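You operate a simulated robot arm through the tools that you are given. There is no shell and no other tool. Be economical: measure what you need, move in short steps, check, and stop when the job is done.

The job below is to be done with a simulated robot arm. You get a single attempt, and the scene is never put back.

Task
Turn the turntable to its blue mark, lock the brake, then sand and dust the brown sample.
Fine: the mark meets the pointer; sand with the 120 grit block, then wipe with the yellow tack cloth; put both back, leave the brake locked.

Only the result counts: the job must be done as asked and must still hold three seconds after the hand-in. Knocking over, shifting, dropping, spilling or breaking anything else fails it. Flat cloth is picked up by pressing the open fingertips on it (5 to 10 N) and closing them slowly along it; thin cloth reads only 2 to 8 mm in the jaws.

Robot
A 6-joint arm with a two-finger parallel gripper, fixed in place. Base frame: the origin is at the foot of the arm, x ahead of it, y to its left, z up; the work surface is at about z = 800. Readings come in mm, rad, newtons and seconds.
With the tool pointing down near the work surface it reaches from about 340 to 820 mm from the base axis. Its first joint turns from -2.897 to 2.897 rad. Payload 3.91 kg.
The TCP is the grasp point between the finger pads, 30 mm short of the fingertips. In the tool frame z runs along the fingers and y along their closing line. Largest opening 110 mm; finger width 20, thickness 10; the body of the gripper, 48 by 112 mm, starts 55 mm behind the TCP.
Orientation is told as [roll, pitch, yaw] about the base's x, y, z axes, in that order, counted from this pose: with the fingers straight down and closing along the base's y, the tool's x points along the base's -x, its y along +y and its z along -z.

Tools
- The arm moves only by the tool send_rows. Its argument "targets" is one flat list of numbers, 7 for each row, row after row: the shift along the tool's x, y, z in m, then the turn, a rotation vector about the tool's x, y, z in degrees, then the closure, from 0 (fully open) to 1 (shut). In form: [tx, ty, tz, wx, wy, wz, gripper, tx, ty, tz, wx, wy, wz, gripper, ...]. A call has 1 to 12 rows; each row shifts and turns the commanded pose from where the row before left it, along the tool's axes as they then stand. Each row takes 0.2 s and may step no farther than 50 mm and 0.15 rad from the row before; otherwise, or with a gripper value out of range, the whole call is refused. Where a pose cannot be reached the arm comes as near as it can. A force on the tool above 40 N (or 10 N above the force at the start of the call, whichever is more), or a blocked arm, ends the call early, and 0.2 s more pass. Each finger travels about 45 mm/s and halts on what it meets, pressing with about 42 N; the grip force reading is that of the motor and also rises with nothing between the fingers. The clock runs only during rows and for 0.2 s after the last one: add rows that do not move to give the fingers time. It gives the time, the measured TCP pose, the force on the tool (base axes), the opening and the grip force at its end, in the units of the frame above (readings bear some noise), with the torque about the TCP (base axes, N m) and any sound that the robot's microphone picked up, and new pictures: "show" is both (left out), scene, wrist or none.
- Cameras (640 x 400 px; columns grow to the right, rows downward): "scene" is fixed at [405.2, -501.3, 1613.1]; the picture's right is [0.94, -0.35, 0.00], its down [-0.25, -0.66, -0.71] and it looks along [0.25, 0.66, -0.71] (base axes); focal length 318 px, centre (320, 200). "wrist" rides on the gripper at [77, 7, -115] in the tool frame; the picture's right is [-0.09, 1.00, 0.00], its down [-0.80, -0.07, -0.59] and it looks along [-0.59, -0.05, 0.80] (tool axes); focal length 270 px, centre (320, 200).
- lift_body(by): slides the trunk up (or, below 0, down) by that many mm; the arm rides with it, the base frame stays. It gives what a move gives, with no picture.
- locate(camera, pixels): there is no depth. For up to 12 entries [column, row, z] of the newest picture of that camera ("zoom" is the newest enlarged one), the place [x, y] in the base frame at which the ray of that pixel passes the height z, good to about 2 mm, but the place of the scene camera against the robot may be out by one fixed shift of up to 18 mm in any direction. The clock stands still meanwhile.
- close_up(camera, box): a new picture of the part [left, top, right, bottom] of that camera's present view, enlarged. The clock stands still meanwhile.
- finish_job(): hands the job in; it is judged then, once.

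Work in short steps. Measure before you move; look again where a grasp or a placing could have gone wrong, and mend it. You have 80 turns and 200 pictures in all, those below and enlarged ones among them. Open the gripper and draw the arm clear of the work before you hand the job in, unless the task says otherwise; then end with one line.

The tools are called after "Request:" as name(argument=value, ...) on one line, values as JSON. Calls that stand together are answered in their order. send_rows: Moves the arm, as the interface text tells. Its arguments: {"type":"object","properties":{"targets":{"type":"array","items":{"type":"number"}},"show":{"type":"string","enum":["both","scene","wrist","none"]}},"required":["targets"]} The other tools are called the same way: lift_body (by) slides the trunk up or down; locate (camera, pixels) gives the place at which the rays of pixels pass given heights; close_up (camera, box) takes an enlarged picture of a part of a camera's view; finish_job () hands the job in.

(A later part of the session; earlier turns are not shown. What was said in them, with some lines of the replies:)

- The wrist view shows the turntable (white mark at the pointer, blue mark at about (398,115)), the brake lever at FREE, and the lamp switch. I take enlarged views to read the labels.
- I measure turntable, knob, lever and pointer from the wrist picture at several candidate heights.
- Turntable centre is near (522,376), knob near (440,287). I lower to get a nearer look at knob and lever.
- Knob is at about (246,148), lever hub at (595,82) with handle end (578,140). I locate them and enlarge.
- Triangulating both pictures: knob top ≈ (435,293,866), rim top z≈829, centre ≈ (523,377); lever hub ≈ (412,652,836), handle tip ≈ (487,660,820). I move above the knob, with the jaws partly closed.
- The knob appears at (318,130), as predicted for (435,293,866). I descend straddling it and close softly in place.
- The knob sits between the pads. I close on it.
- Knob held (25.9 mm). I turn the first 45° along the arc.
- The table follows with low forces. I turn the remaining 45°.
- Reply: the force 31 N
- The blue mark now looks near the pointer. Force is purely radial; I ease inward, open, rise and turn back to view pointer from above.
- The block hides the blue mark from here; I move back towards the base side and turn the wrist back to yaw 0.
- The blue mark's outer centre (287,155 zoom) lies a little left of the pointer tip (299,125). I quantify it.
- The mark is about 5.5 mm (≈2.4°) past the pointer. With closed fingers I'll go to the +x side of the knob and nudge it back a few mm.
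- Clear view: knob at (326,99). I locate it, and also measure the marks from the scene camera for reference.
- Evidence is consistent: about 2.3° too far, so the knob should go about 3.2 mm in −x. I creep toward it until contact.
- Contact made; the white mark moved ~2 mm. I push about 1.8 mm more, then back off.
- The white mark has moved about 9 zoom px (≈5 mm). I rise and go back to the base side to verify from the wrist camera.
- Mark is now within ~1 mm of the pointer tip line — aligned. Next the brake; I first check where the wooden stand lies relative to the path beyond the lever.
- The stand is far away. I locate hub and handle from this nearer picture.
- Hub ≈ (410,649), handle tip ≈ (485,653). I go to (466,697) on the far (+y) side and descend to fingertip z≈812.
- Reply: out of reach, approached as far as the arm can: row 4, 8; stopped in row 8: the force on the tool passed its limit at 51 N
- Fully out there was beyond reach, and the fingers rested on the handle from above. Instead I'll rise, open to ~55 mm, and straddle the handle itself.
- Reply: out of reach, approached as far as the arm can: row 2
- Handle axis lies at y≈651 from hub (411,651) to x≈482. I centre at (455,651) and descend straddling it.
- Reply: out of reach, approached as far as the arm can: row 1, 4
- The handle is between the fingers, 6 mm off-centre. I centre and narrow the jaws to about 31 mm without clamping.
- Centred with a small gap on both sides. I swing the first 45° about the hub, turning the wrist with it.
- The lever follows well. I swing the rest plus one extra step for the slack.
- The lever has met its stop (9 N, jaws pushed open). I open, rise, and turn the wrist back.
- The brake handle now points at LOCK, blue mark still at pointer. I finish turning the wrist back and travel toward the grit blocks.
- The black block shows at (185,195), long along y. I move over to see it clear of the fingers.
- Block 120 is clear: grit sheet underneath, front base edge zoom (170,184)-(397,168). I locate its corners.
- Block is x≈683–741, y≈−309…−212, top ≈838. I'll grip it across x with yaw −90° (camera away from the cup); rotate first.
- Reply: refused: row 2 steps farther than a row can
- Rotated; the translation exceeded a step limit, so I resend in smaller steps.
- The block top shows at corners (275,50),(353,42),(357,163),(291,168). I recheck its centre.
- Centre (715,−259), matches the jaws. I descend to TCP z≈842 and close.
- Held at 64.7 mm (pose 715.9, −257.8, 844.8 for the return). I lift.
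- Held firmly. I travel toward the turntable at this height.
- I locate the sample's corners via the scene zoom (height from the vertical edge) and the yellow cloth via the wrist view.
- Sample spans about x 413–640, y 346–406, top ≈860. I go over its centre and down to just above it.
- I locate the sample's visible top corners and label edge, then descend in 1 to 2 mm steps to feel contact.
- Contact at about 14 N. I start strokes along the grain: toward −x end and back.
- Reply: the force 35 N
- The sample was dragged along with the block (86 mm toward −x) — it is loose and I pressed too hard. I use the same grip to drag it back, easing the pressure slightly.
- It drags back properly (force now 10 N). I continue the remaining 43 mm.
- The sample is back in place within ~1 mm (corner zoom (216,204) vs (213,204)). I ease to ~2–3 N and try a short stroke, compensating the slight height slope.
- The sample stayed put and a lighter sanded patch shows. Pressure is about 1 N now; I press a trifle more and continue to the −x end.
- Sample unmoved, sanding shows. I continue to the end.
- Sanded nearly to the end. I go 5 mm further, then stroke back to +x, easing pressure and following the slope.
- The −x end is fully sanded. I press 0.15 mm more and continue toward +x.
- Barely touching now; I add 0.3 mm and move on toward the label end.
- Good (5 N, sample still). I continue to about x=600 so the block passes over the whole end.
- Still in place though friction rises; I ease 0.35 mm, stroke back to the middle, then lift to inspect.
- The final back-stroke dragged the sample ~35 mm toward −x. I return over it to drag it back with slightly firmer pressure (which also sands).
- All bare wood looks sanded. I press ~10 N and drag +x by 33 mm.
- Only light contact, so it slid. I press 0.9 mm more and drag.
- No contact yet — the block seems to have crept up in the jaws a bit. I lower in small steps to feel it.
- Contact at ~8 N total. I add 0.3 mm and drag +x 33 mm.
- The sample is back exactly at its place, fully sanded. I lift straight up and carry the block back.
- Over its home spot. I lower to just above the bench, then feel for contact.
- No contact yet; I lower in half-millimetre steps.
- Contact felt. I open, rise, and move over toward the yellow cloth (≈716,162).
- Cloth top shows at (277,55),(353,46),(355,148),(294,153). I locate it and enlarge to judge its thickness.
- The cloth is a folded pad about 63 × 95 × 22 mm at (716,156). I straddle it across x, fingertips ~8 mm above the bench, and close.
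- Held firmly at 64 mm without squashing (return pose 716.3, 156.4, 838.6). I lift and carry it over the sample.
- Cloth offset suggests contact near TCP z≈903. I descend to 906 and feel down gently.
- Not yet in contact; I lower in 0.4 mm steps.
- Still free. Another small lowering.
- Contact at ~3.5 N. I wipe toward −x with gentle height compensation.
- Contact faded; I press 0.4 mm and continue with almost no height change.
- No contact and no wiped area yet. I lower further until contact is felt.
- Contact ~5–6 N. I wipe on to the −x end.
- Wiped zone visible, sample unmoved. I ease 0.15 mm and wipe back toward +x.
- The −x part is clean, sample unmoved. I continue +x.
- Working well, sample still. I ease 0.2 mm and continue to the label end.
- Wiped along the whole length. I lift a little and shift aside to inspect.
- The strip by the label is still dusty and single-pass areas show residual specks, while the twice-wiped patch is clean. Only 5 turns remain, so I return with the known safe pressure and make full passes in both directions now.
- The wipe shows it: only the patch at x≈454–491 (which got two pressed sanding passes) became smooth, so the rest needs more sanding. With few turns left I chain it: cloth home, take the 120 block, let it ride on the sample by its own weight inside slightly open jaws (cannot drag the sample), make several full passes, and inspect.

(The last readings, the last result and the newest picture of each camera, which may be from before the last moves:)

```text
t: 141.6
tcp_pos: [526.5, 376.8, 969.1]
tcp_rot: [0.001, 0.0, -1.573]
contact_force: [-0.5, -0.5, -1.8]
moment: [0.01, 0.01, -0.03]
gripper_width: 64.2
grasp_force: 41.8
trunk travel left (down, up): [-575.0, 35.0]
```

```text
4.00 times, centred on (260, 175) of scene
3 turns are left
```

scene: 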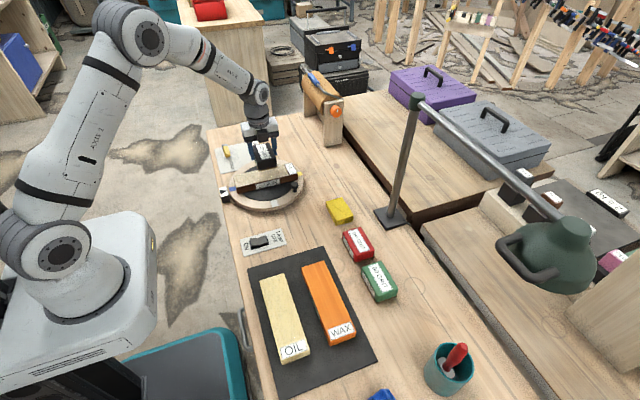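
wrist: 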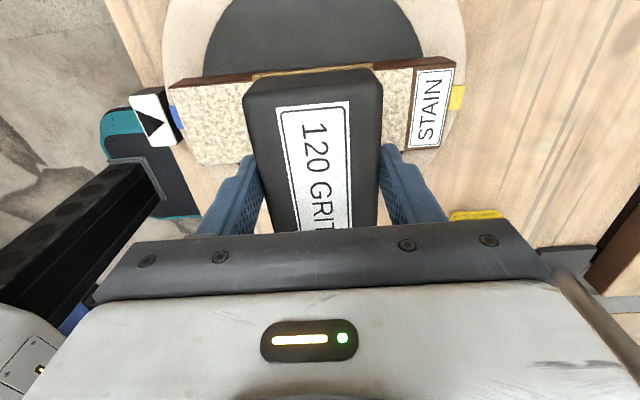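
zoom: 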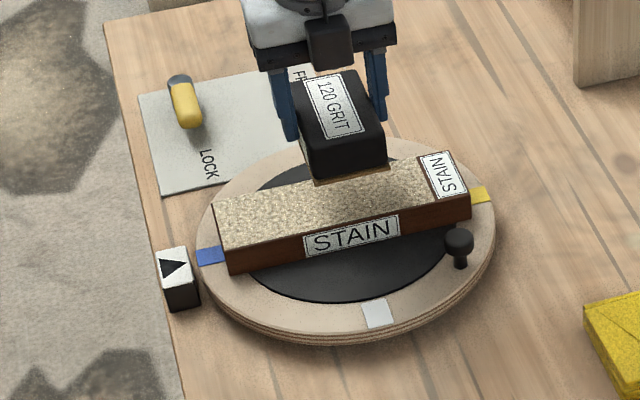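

Sanded dust now covers everything and the sample stayed put. In this turn I add one more weight-only sanding set, return the block, wipe with the cloth in full passes, put the cloth back, retreat and inspect.

Request:
send_rows(targets=[0, 0, 0.03, 0, 0, 0, 0.75, 0, 0, 0.0297, 0, 0, 0, 0.75, 0, 0, 0, 0, 0, 0, 0.75, 0, 0, 0, 0, 0, 0, 0.45, 0, 0, 0, 0, 0, 0, 0.41, 0, 0, 0, 0, 0, 0, 0.39, 0, 0, 0, 0, 0, 0, 0.39], show="none")

Request:
send_rows(targets=[0, -0.0154, 0, 0, 0, 0, 0.39, 0, -0.0154, 0, 0, 0, 0, 0.39, 0, -0.0154, 0, 0, 0, 0, 0.39, 0, -0.0154, 0, 0, 0, 0, 0.39, 0, -0.0154, 0, 0, 0, 0, 0.39, 0, -0.0154, 0, 0, 0, 0, 0.39, 0, -0.0154, 0, 0, 0, 0, 0.39, 0, 0.0127, 0, 0, 0, 0, 0.39, 0, 0.0127, 0, 0, 0, 0, 0.39, 0, 0.0127, 0, 0, 0, 0, 0.39, 0, -0.019, 0, 0, 0, 0, 0.39, 0, -0.019, 0, 0, 0, 0, 0.39], show="none")

Request:
send_rows(targets=[0, 0.0162, 0, 0, 0, 0, 0.39, 0, 0.0162, 0, 0, 0, 0, 0.39, 0, 0.0162, 0, 0, 0, 0, 0.39, 0, 0.0162, 0, 0, 0, 0, 0.39, 0, 0.0162, 0, 0, 0, 0, 0.39, 0, 0.0162, 0, 0, 0, 0, 0.39, 0, 0.0162, 0, 0, 0, 0, 0.39, 0, 0.0162, 0, 0, 0, 0, 0.39, 0, 0.0162, 0, 0, 0, 0, 0.39, 0, 0.0162, 0, 0, 0, 0, 0.39, 0, 0.0162, 0, 0, 0, 0, 0.39, 0, 0.0162, 0, 0, 0, 0, 0.39], show="none")

Request:
send_rows(targets=[0, -0.014, 0, 0, 0, 0, 0.39, 0, -0.014, 0, 0, 0, 0, 0.39, 0, -0.014, 0, 0, 0, 0, 0.39, 0, 0.014, 0, 0, 0, 0, 0.39, 0, 0.014, 0, 0, 0, 0, 0.39, 0, 0.014, 0, 0, 0, 0, 0.39, 0, -0.016, 0, 0, 0, 0, 0.39, 0, -0.016, 0, 0, 0, 0, 0.39, 0, -0.016, 0, 0, 0, 0, 0.39, 0, -0.016, 0, 0, 0, 0, 0.39, 0, -0.016, 0, 0, 0, 0, 0.39, 0, -0.016, 0, 0, 0, 0, 0.39], show="none")

Request:
send_rows(targets=[0, -0.0163, 0, 0, 0, 0, 0.39, 0, -0.0163, 0, 0, 0, 0, 0.39, 0, -0.0163, 0, 0, 0, 0, 0.39, 0, -0.0163, 0, 0, 0, 0, 0.39, 0, -0.0163, 0, 0, 0, 0, 0.39, 0, -0.0163, 0, 0, 0, 0, 0.39, 0, 0.0127, 0, 0, 0, 0, 0.39, 0, 0.0127, 0, 0, 0, 0, 0.39, 0, 0.0127, 0, 0, 0, 0, 0.39, 0, -0.0127, 0, 0, 0, 0, 0.39, 0, -0.0127, 0, 0, 0, 0, 0.39, 0, -0.0127, 0, 0, 0, 0, 0.39], show="none")

Request:
send_rows(targets=[0, 0.0162, 0, 0, 0, 0, 0.39, 0, 0.0162, 0, 0, 0, 0, 0.39, 0, 0.0162, 0, 0, 0, 0, 0.39, 0, 0.0162, 0, 0, 0, 0, 0.39, 0, 0.0162, 0, 0, 0, 0, 0.39, 0, 0.0162, 0, 0, 0, 0, 0.39, 0, 0.0162, 0, 0, 0, 0, 0.39, 0, 0.0162, 0, 0, 0, 0, 0.39, 0, 0.0162, 0, 0, 0, 0, 0.39, 0, 0.0162, 0, 0, 0, 0, 0.39, 0, 0.0162, 0, 0, 0, 0, 0.39, 0, 0.0162, 0, 0, 0, 0, 0.39], show="none")

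Request:
send_rows(targets=[0, -0.0144, 0, 0, 0, 0, 0.39, 0, -0.0144, 0, 0, 0, 0, 0.39, 0, -0.0144, 0, 0, 0, 0, 0.39, 0, -0.0144, 0, 0, 0, 0, 0.39, 0, -0.0144, 0, 0, 0, 0, 0.39, 0, -0.0144, 0, 0, 0, 0, 0.39, 0, 0, 0, 0, 0, 0, 0.45, 0, 0, 0, 0, 0, 0, 0.75, 0, 0, 0, 0, 0, 0, 0.75, 0, 0, -0.03, 0, 0, 0, 0.75, 0, 0, -0.03, 0, 0, 0, 0.75, 0, 0, 0, 0, 0, 0, 0.75], show="none")

Request:
send_rows(targets=[-0.0454, 0.013514, 0, 0, 0, 0, 0.75, -0.0454, 0.013514, 0, 0, 0, 0, 0.75, -0.0454, 0.013514, 0, 0, 0, 0, 0.75, -0.0454, 0.013514, 0, 0, 0, 0, 0.75, -0.0454, 0.013514, 0, 0, 0, 0, 0.75, -0.0454, 0.013514, 0, 0, 0, 0, 0.75, -0.0454, 0.013514, 0, 0, 0, 0, 0.75, -0.0454, 0.013514, 0, 0, 0, 0, 0.75, -0.0454, 0.013514, 0, 0, 0, 0, 0.75, -0.0454, 0.013514, 0, 0, 0, 0, 0.75, -0.0454, 0.013514, 0, 0, 0, 0, 0.75, -0.0454, 0.013514, 0, 0, 0, 0, 0.75], show="none")

Request:
send_rows(targets=[-0.0454, 0.013514, 0, 0, 0, 0, 0.75, -0.0454, 0.013514, 0, 0, 0, 0, 0.75, 0, 0, 0.04, 0, 0, 0, 0.75, 0, 0, 0.04, 0, 0, 0, 0.75, 0, 0, 0.04, 0, 0, 0, 0.75, 0, 0, 0.005, 0, 0, 0, 0.75, 0, 0, 0, 0, 0, 0, 0.75, 0, 0, 0, 0, 0, 0, 0.4, 0, 0, 0, 0, 0, 0, 0.3, 0, 0, 0, 0, 0, 0, 0.2, 0, 0, 0, 0, 0, 0, 0.2], show="none")

Request:
send_rows(targets=[0, 0, -0.03, 0, 0, 0, 0.2, 0, 0, -0.04, 0, 0, 0, 0.2, 0, 0, -0.04, 0, 0, 0, 0.2, 0.0461, -0.001, 0, 0, 0, 0, 0.2, 0.0461, 0, 0, 0, 0, 0, 0.2, 0.0461, 0, 0, 0, 0, 0, 0.2, 0.0461, 0, 0, 0, 0, 0, 0.2, 0.0461, 0, 0, 0, 0, 0, 0.2, 0.0461, 0, 0, 0, 0, 0, 0.2, 0.0461, 0, 0, 0, 0, 0, 0.2, 0.0461, 0, 0, 0, 0, 0, 0.2, 0.0461, 0, 0, 0, 0, 0, 0.2], show="scene")

Request:
send_rows(targets=[0, 0, 0.04, 0, 0, 0, 0.2, 0, 0, 0.04, 0, 0, 0, 0.2, 0, 0, 0.03, 0, 0, 0, 0.2, 0, 0, 0.0073, 0, 0, 0, 0.2, 0, 0, 0, 0, 0, 0, 0.2, 0, 0, 0, 0, 0, 0, 0.35, 0, 0, 0, 0, 0, 0, 0.42, 0, 0, 0, 0, 0, 0, 0.5, 0, 0, 0, 0, 0, 0, 0.7, 0, 0, 0, 0, 0, 0, 0.7], show="none")

Request:
send_rows(targets=[0, 0, -0.02, 0, 0, 0, 0.7, 0, 0, -0.035, 0, 0, 0, 0.7, 0, 0, -0.035, 0, 0, 0, 0.7, 0, 0, -0.035, 0, 0, 0, 0.7, 0.0365, -0.01917, 0, 0, 0, 0, 0.7, 0.0365, -0.01917, 0, 0, 0, 0, 0.7, 0.0365, -0.01917, 0, 0, 0, 0, 0.7, 0.0365, -0.01917, 0, 0, 0, 0, 0.7, 0.0365, -0.01917, 0, 0, 0, 0, 0.7, 0.0365, -0.01917, 0, 0, 0, 0, 0.7, 0, 0, 0.03, 0, 0, 0, 0.7, 0, 0, 0.025, 0, 0, 0, 0.7], show="scene")

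Request:
send_rows(targets=[0, 0, 0.004, 0, 0, 0, 0.7, 0, 0, 0.0024, 0, 0, 0, 0.7, 0, 0, 0, 0, 0, 0, 0.7, 0, -0.0165, 0, 0, 0, 0, 0.7, 0, -0.0165, 0, 0, 0, 0, 0.7, 0, -0.0165, 0, 0, 0, 0, 0.7, 0, -0.0165, 0, 0, 0, 0, 0.7, 0, -0.0165, 0, 0, 0, 0, 0.7, 0, -0.0165, 0, 0, 0, 0, 0.7, 0, -0.0165, 0, 0, 0, 0, 0.7, 0, -0.0165, 0, 0, 0, 0, 0.7, 0, -0.0165, 0, 0, 0, 0, 0.7], show="none")

Request:
send_rows(targets=[0, -0.0155, 0, 0, 0, 0, 0.7, 0, -0.0155, 0, 0, 0, 0, 0.7, 0, 0.016, 0, 0, 0, 0, 0.7, 0, 0.016, 0, 0, 0, 0, 0.7, 0, -0.016, 0, 0, 0, 0, 0.7, 0, -0.016, 0, 0, 0, 0, 0.7, 0, 0.016, 0, 0, 0, 0, 0.7, 0, 0.016, 0, 0, 0, 0, 0.7, 0, 0.016, 0, 0, 0, 0, 0.7, 0, 0.016, 0, 0, 0, 0, 0.7, 0, 0.016, 0, 0, 0, 0, 0.7, 0, 0.016, 0, 0, 0, 0, 0.7], show="none")

Request:
send_rows(targets=[0, 0.0142, 0, 0, 0, 0, 0.7, 0, 0.0142, 0, 0, 0, 0, 0.7, 0, 0.0142, 0, 0, 0, 0, 0.7, 0, 0.0142, 0, 0, 0, 0, 0.7, 0, 0.0142, 0, 0, 0, 0, 0.7, 0, 0.0142, 0, 0, 0, 0, 0.7, 0, -0.014, 0, 0, 0, 0, 0.7, 0, -0.014, 0, 0, 0, 0, 0.7, 0, -0.014, 0, 0, 0, 0, 0.7, 0, 0.014, 0, 0, 0, 0, 0.7, 0, 0.014, 0, 0, 0, 0, 0.7, 0, 0.014, 0, 0, 0, 0, 0.7], show="none")

Request:
send_rows(targets=[0, -0.0151, 0, 0, 0, 0, 0.7, 0, -0.0151, 0, 0, 0, 0, 0.7, 0, -0.0151, 0, 0, 0, 0, 0.7, 0, -0.0151, 0, 0, 0, 0, 0.7, 0, -0.0151, 0, 0, 0, 0, 0.7, 0, -0.0151, 0, 0, 0, 0, 0.7, 0, -0.0151, 0, 0, 0, 0, 0.7, 0, -0.0151, 0, 0, 0, 0, 0.7, 0, -0.0151, 0, 0, 0, 0, 0.7, 0, -0.0151, 0, 0, 0, 0, 0.7, 0, -0.0151, 0, 0, 0, 0, 0.7, 0, -0.0151, 0, 0, 0, 0, 0.7], show="none")

```text
t: 143.2
tcp_pos: [529.0, 378.1, 907.4]
tcp_rot: [0.002, 0.003, -1.571]
contact_force: [-0.4, 0.3, -0.2]
moment: [-0.01, 0.01, -0.01]
gripper_width: 67.2
grasp_force: 0.2
trunk travel left (down, up): [-575.0, 35.0]
```

```text
t: 145.8
tcp_pos: [419.0, 376.9, 910.3]
tcp_rot: [0.0, 0.002, -1.572]
contact_force: [2.4, 0.2, 1.4]
moment: [0.0, -0.07, 0.0]
gripper_width: 68.3
grasp_force: 1.0
trunk travel left (down, up): [-575.0, 35.0]
```

```text
t: 148.3
tcp_pos: [613.9, 375.8, 909.5]
tcp_rot: [0.001, 0.003, -1.573]
contact_force: [-1.1, -0.1, -0.8]
moment: [-0.03, 0.04, 0.01]
gripper_width: 67.5
grasp_force: 0.7
trunk travel left (down, up): [-575.0, 35.0]
```

```text
t: 150.9
tcp_pos: [516.5, 376.9, 911.4]
tcp_rot: [0.003, 0.004, -1.573]
contact_force: [0.6, -0.4, 0.6]
moment: [0.02, -0.03, 0.01]
gripper_width: 67.3
grasp_force: 0.6
trunk travel left (down, up): [-575.0, 35.0]
```

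```text
t: 153.6
tcp_pos: [422.1, 377.1, 910.1]
tcp_rot: [0.002, 0.003, -1.572]
contact_force: [1.3, 0.4, 0.4]
moment: [0.03, 0.01, 0.01]
gripper_width: 67.4
grasp_force: 0.0
trunk travel left (down, up): [-575.0, 35.0]
```

```text
t: 156.2
tcp_pos: [614.6, 376.6, 908.7]
tcp_rot: [0.002, 0.004, -1.572]
contact_force: [-0.1, -0.2, -0.2]
moment: [0.03, -0.01, -0.01]
gripper_width: 67.5
grasp_force: 0.1
trunk travel left (down, up): [-575.0, 35.0]
```

```text
t: 158.8
tcp_pos: [526.3, 375.4, 970.2]
tcp_rot: [0.002, 0.004, -1.572]
contact_force: [-0.6, 0.2, -0.9]
moment: [0.02, 0.0, -0.02]
gripper_width: 64.4
grasp_force: 41.5
trunk travel left (down, up): [-575.0, 35.0]
```

```text
t: 161.3
tcp_pos: [690.1, -167.6, 970.9]
tcp_rot: [0.002, 0.003, -1.571]
contact_force: [-0.4, 0.5, -2.2]
moment: [-0.01, -0.03, 0.03]
gripper_width: 64.2
grasp_force: 42.2
trunk travel left (down, up): [-575.0, 35.0]
```

```text
t: 163.8
tcp_pos: [716.7, -259.7, 843.1]
tcp_rot: [0.001, 0.003, -1.572]
contact_force: [-0.5, 0.3, 1.5]
moment: [0.01, -0.02, 0.01]
gripper_width: 88.3
grasp_force: 0.1
trunk travel left (down, up): [-575.0, 35.0]
```

```text
t: 166.3
tcp_pos: [714.3, 159.2, 956.4]
tcp_rot: [-0.001, 0.002, -1.573]
contact_force: [-0.1, 0.5, -0.2]
moment: [-0.02, -0.01, -0.04]
gripper_width: 88.0
grasp_force: 0.0
trunk travel left (down, up): [-575.0, 35.0]
```

scene: 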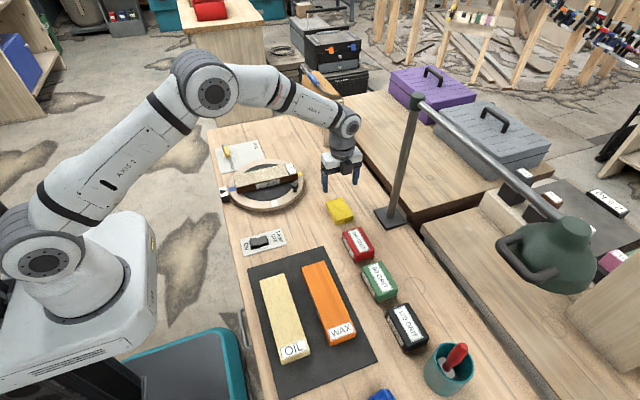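

```text
t: 168.6
tcp_pos: [714.2, 155.8, 839.7]
tcp_rot: [0.001, 0.004, -1.573]
contact_force: [1.0, 0.6, -0.3]
moment: [-0.03, 0.01, 0.05]
gripper_width: 64.0
grasp_force: 41.8
trunk travel left (down, up): [-575.0, 35.0]
```

```text
t: 171.2
tcp_pos: [602.2, 378.1, 908.1]
tcp_rot: [0.002, 0.004, -1.571]
contact_force: [-0.4, -0.7, 0.0]
moment: [0.05, -0.03, 0.01]
gripper_width: 63.9
grasp_force: 42.2
trunk travel left (down, up): [-575.0, 35.0]
```

scene: 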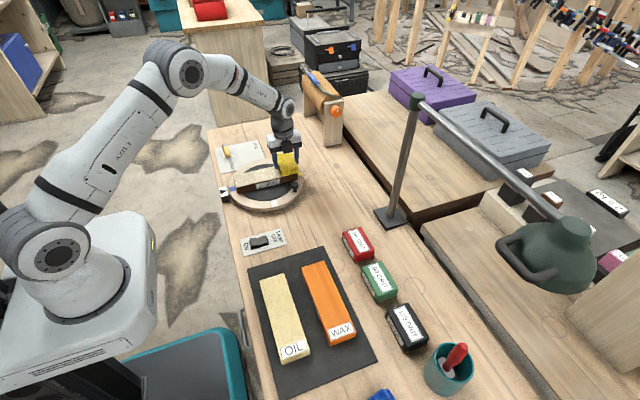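

```text
t: 173.8
tcp_pos: [453.2, 375.5, 903.3]
tcp_rot: [0.007, 0.003, -1.571]
contact_force: [9.2, 0.1, 27.9]
moment: [-0.14, -0.06, 0.07]
gripper_width: 63.5
grasp_force: 42.0
trunk travel left (down, up): [-575.0, 35.0]
```

```text
t: 176.3
tcp_pos: [513.8, 374.7, 902.5]
tcp_rot: [0.005, 0.002, -1.574]
contact_force: [-9.2, -0.7, 23.5]
moment: [-0.03, 0.65, -0.03]
gripper_width: 63.9
grasp_force: 41.6
trunk travel left (down, up): [-575.0, 35.0]
```

```text
t: 178.9
tcp_pos: [600.9, 373.5, 903.5]
tcp_rot: [0.002, 0.003, -1.574]
contact_force: [-5.9, 0.9, 12.6]
moment: [0.06, 0.17, -0.02]
gripper_width: 63.8
grasp_force: 41.7
trunk travel left (down, up): [-575.0, 35.0]
```

```text
t: 181.6
tcp_pos: [420.5, 375.0, 902.2]
tcp_rot: [0.004, 0.005, -1.572]
contact_force: [9.9, 3.6, 28.4]
moment: [0.07, -0.59, 0.07]
gripper_width: 63.8
grasp_force: 41.5
trunk travel left (down, up): [-575.0, 35.0]
```

Request:
send_rows(targets=[0, 0.0151, 0, 0, 0, 0, 0.7, 0, 0.0151, 0, 0, 0, 0, 0.7, 0, 0.0151, 0, 0, 0, 0, 0.7, 0, 0.0151, 0, 0, 0, 0, 0.7, 0, 0.0151, 0, 0, 0, 0, 0.7, 0, 0.0151, 0, 0, 0, 0, 0.7, 0, 0.0151, 0, 0, 0, 0, 0.7, 0, 0.0151, 0, 0, 0, 0, 0.7, 0, 0.0151, 0, 0, 0, 0, 0.7, 0, 0.0151, 0, 0, 0, 0, 0.7, 0, 0.0151, 0, 0, 0, 0, 0.7, 0, 0.0151, 0, 0, 0, 0, 0.7], show="none")

Request:
send_rows(targets=[0, 0, -0.03, 0, 0, 0, 0.7, 0, 0, -0.03, 0, 0, 0, 0.7, -0.0365, 0.01888, 0, 0, 0, 0, 0.7, -0.0365, 0.01888, 0, 0, 0, 0, 0.7, -0.0365, 0.01888, 0, 0, 0, 0, 0.7, -0.0365, 0.01888, 0, 0, 0, 0, 0.7, -0.0365, 0.01888, 0, 0, 0, 0, 0.7, -0.0365, 0.01888, 0, 0, 0, 0, 0.7, 0, 0, 0.04, 0, 0, 0, 0.7, 0, 0, 0.04, 0, 0, 0, 0.7, 0, 0, 0.035, 0, 0, 0, 0.7, 0, 0, 0, 0, 0, 0, 0.7], show="none")

Request:
send_rows(targets=[0, 0, 0.008, 0, 0, 0, 0.7, 0, 0, 0, 0, 0, 0, 0.7, 0, 0, 0, 0, 0, 0, 0.4, 0, 0, 0, 0, 0, 0, 0.3, 0, 0, 0, 0, 0, 0, 0.2, 0, 0, 0, 0, 0, 0, 0.2, 0, 0, -0.03, 0, 0, 0, 0.2, 0, 0, -0.043, 0, 0, 0, 0.2, 0, 0, -0.044, 0, 0, 0, 0.2], show="none")

Request:
send_rows(targets=[0, 0, -0.045, 0, 0, 0, 0.2, 0, 0, -0.045, 0, 0, 0, 0.2, 0, -0.045, 0, 0, 0, 0, 0.2, 0, -0.045, 0, 0, 0, 0, 0.2, -0.03, -0.03, 0, 0, 0, 0, 0.2, -0.03, -0.03, 0, 0, 0, 0, 0.2, -0.03, -0.03, 0, 0, 0, 0, 0.2, 0, 0, 0, 0, 0, 0, 0.2], show="scene")

Request:
close_up(camera="scene", box=[200, 125, 320, 225])

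Request:
close_up(camera="scene", box=[310, 180, 470, 380])

```text
t: 184.2
tcp_pos: [601.4, 375.3, 901.9]
tcp_rot: [0.004, 0.004, -1.573]
contact_force: [-4.7, 0.3, 13.3]
moment: [-0.02, 0.29, -0.01]
gripper_width: 63.9
grasp_force: 41.9
trunk travel left (down, up): [-575.0, 35.0]
```

```text
t: 186.8
tcp_pos: [715.6, 157.3, 845.3]
tcp_rot: [0.001, 0.004, -1.572]
contact_force: [0.3, 0.5, -0.5]
moment: [0.02, -0.01, -0.01]
gripper_width: 63.8
grasp_force: 42.1
trunk travel left (down, up): [-575.0, 35.0]
```

```text
t: 188.8
tcp_pos: [713.0, 155.7, 955.6]
tcp_rot: [0.003, 0.004, -1.572]
contact_force: [0.0, -0.3, -0.7]
moment: [0.0, 0.0, -0.03]
gripper_width: 88.1
grasp_force: 0.0
trunk travel left (down, up): [-575.0, 35.0]
```

```text
t: 190.6
tcp_pos: [534.6, 64.0, 1045.2]
tcp_rot: [0.002, 0.003, -1.574]
contact_force: [0.1, -1.2, -0.5]
moment: [0.01, 0.0, 0.0]
gripper_width: 88.2
grasp_force: 0.0
trunk travel left (down, up): [-575.0, 35.0]
```

scene: 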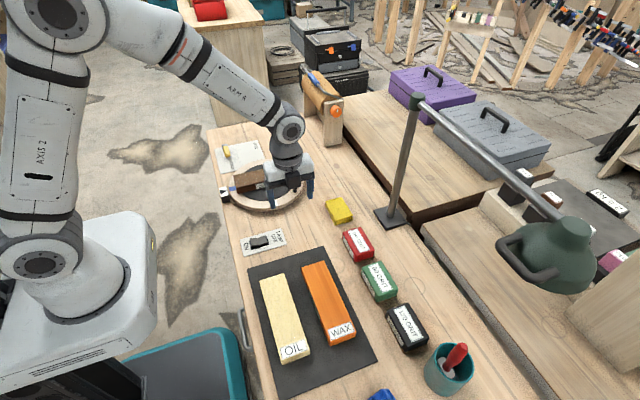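

```text
4.00 times, centred on (260, 175) of scene
```

zoom: 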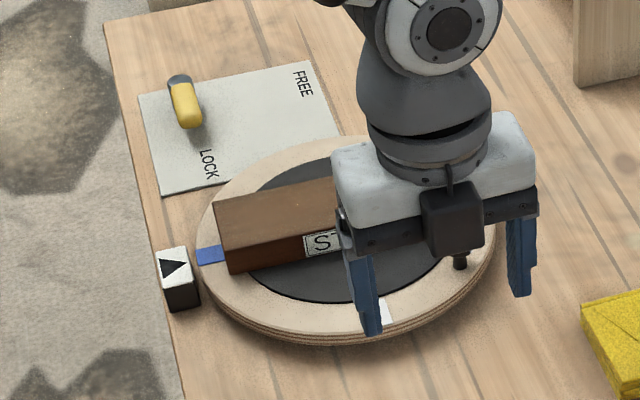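

```text
2.00 times, centred on (390, 280) of scene
2 turns are left
```

zoom: 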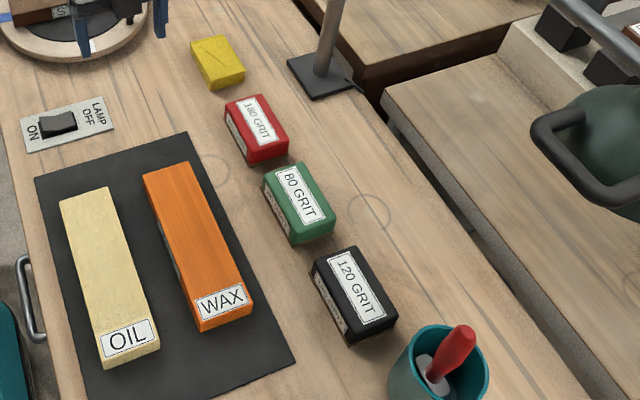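

The visible part of the sample is smooth brown and clean, and both the block and the cloth are home. I draw the arm fully clear and check the rest.

Request:
send_rows(targets=[-0.045, 0, 0, 0, 0, 0, 0.2, -0.045, 0, 0, 0, 0, 0, 0.2, -0.045, 0, 0, 0, 0, 0, 0.2, -0.04, -0.02, -0.02, 0, 0, 0, 0.2, -0.04, -0.02, -0.02, 0, 0, 0, 0.2, 0, 0, -0.04, 0, 0, 0, 0.1, 0, 0, -0.04, 0, 0, 0, 0, 0, 0, 0, 0, 0, 0, 0], show="scene")

Request:
close_up(camera="scene", box=[200, 125, 320, 225])

```text
t: 192.3
tcp_pos: [492.9, -150.6, 1163.2]
tcp_rot: [0.001, 0.003, -1.574]
contact_force: [1.6, 0.1, 0.6]
moment: [0.03, 0.04, -0.01]
gripper_width: 110.1
grasp_force: 0.1
trunk travel left (down, up): [-575.0, 35.0]
```

scene: 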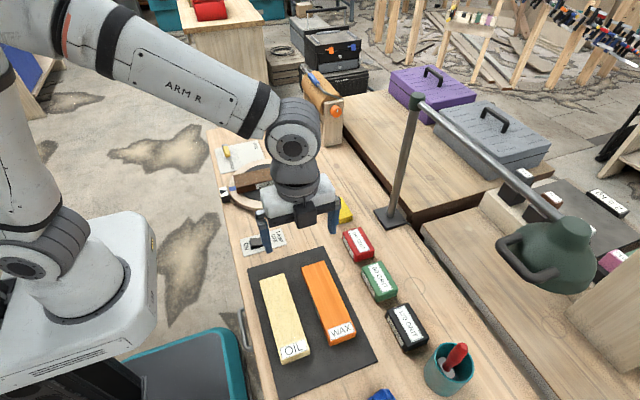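

```text
4.00 times, centred on (260, 175) of scene
1 turns are left
```

zoom: 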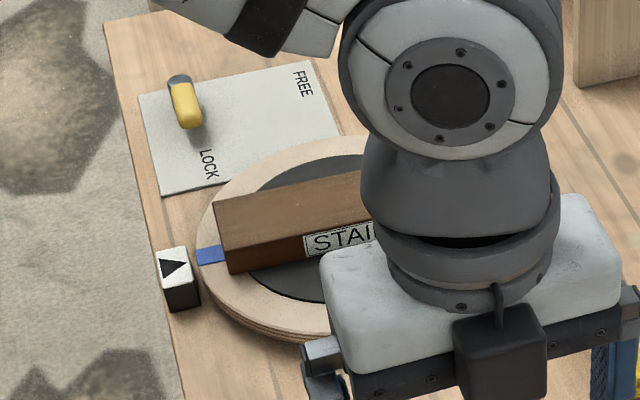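

The visible part of the sample is smooth and clean. The blue mark is at the pointer, the lever is at LOCK, both tools are home, and the arm is clear with the gripper open. I hand the job in.

Request:
finish_job()

```text
The job is handed in.
```

I handed the job in. The turntable is at its blue mark, within about 1 mm of the pointer, and the brake is locked. The brown sample is sanded with the 120 grit block and wiped with the yellow tack cloth, and both tools are back in place. In the last pictures the arm hid the label end of the sample, so I did not see that end after the final wipe. While sanding, the sample slid along the turntable twice, and I dragged it back to within about 1 mm of its original spot each time.
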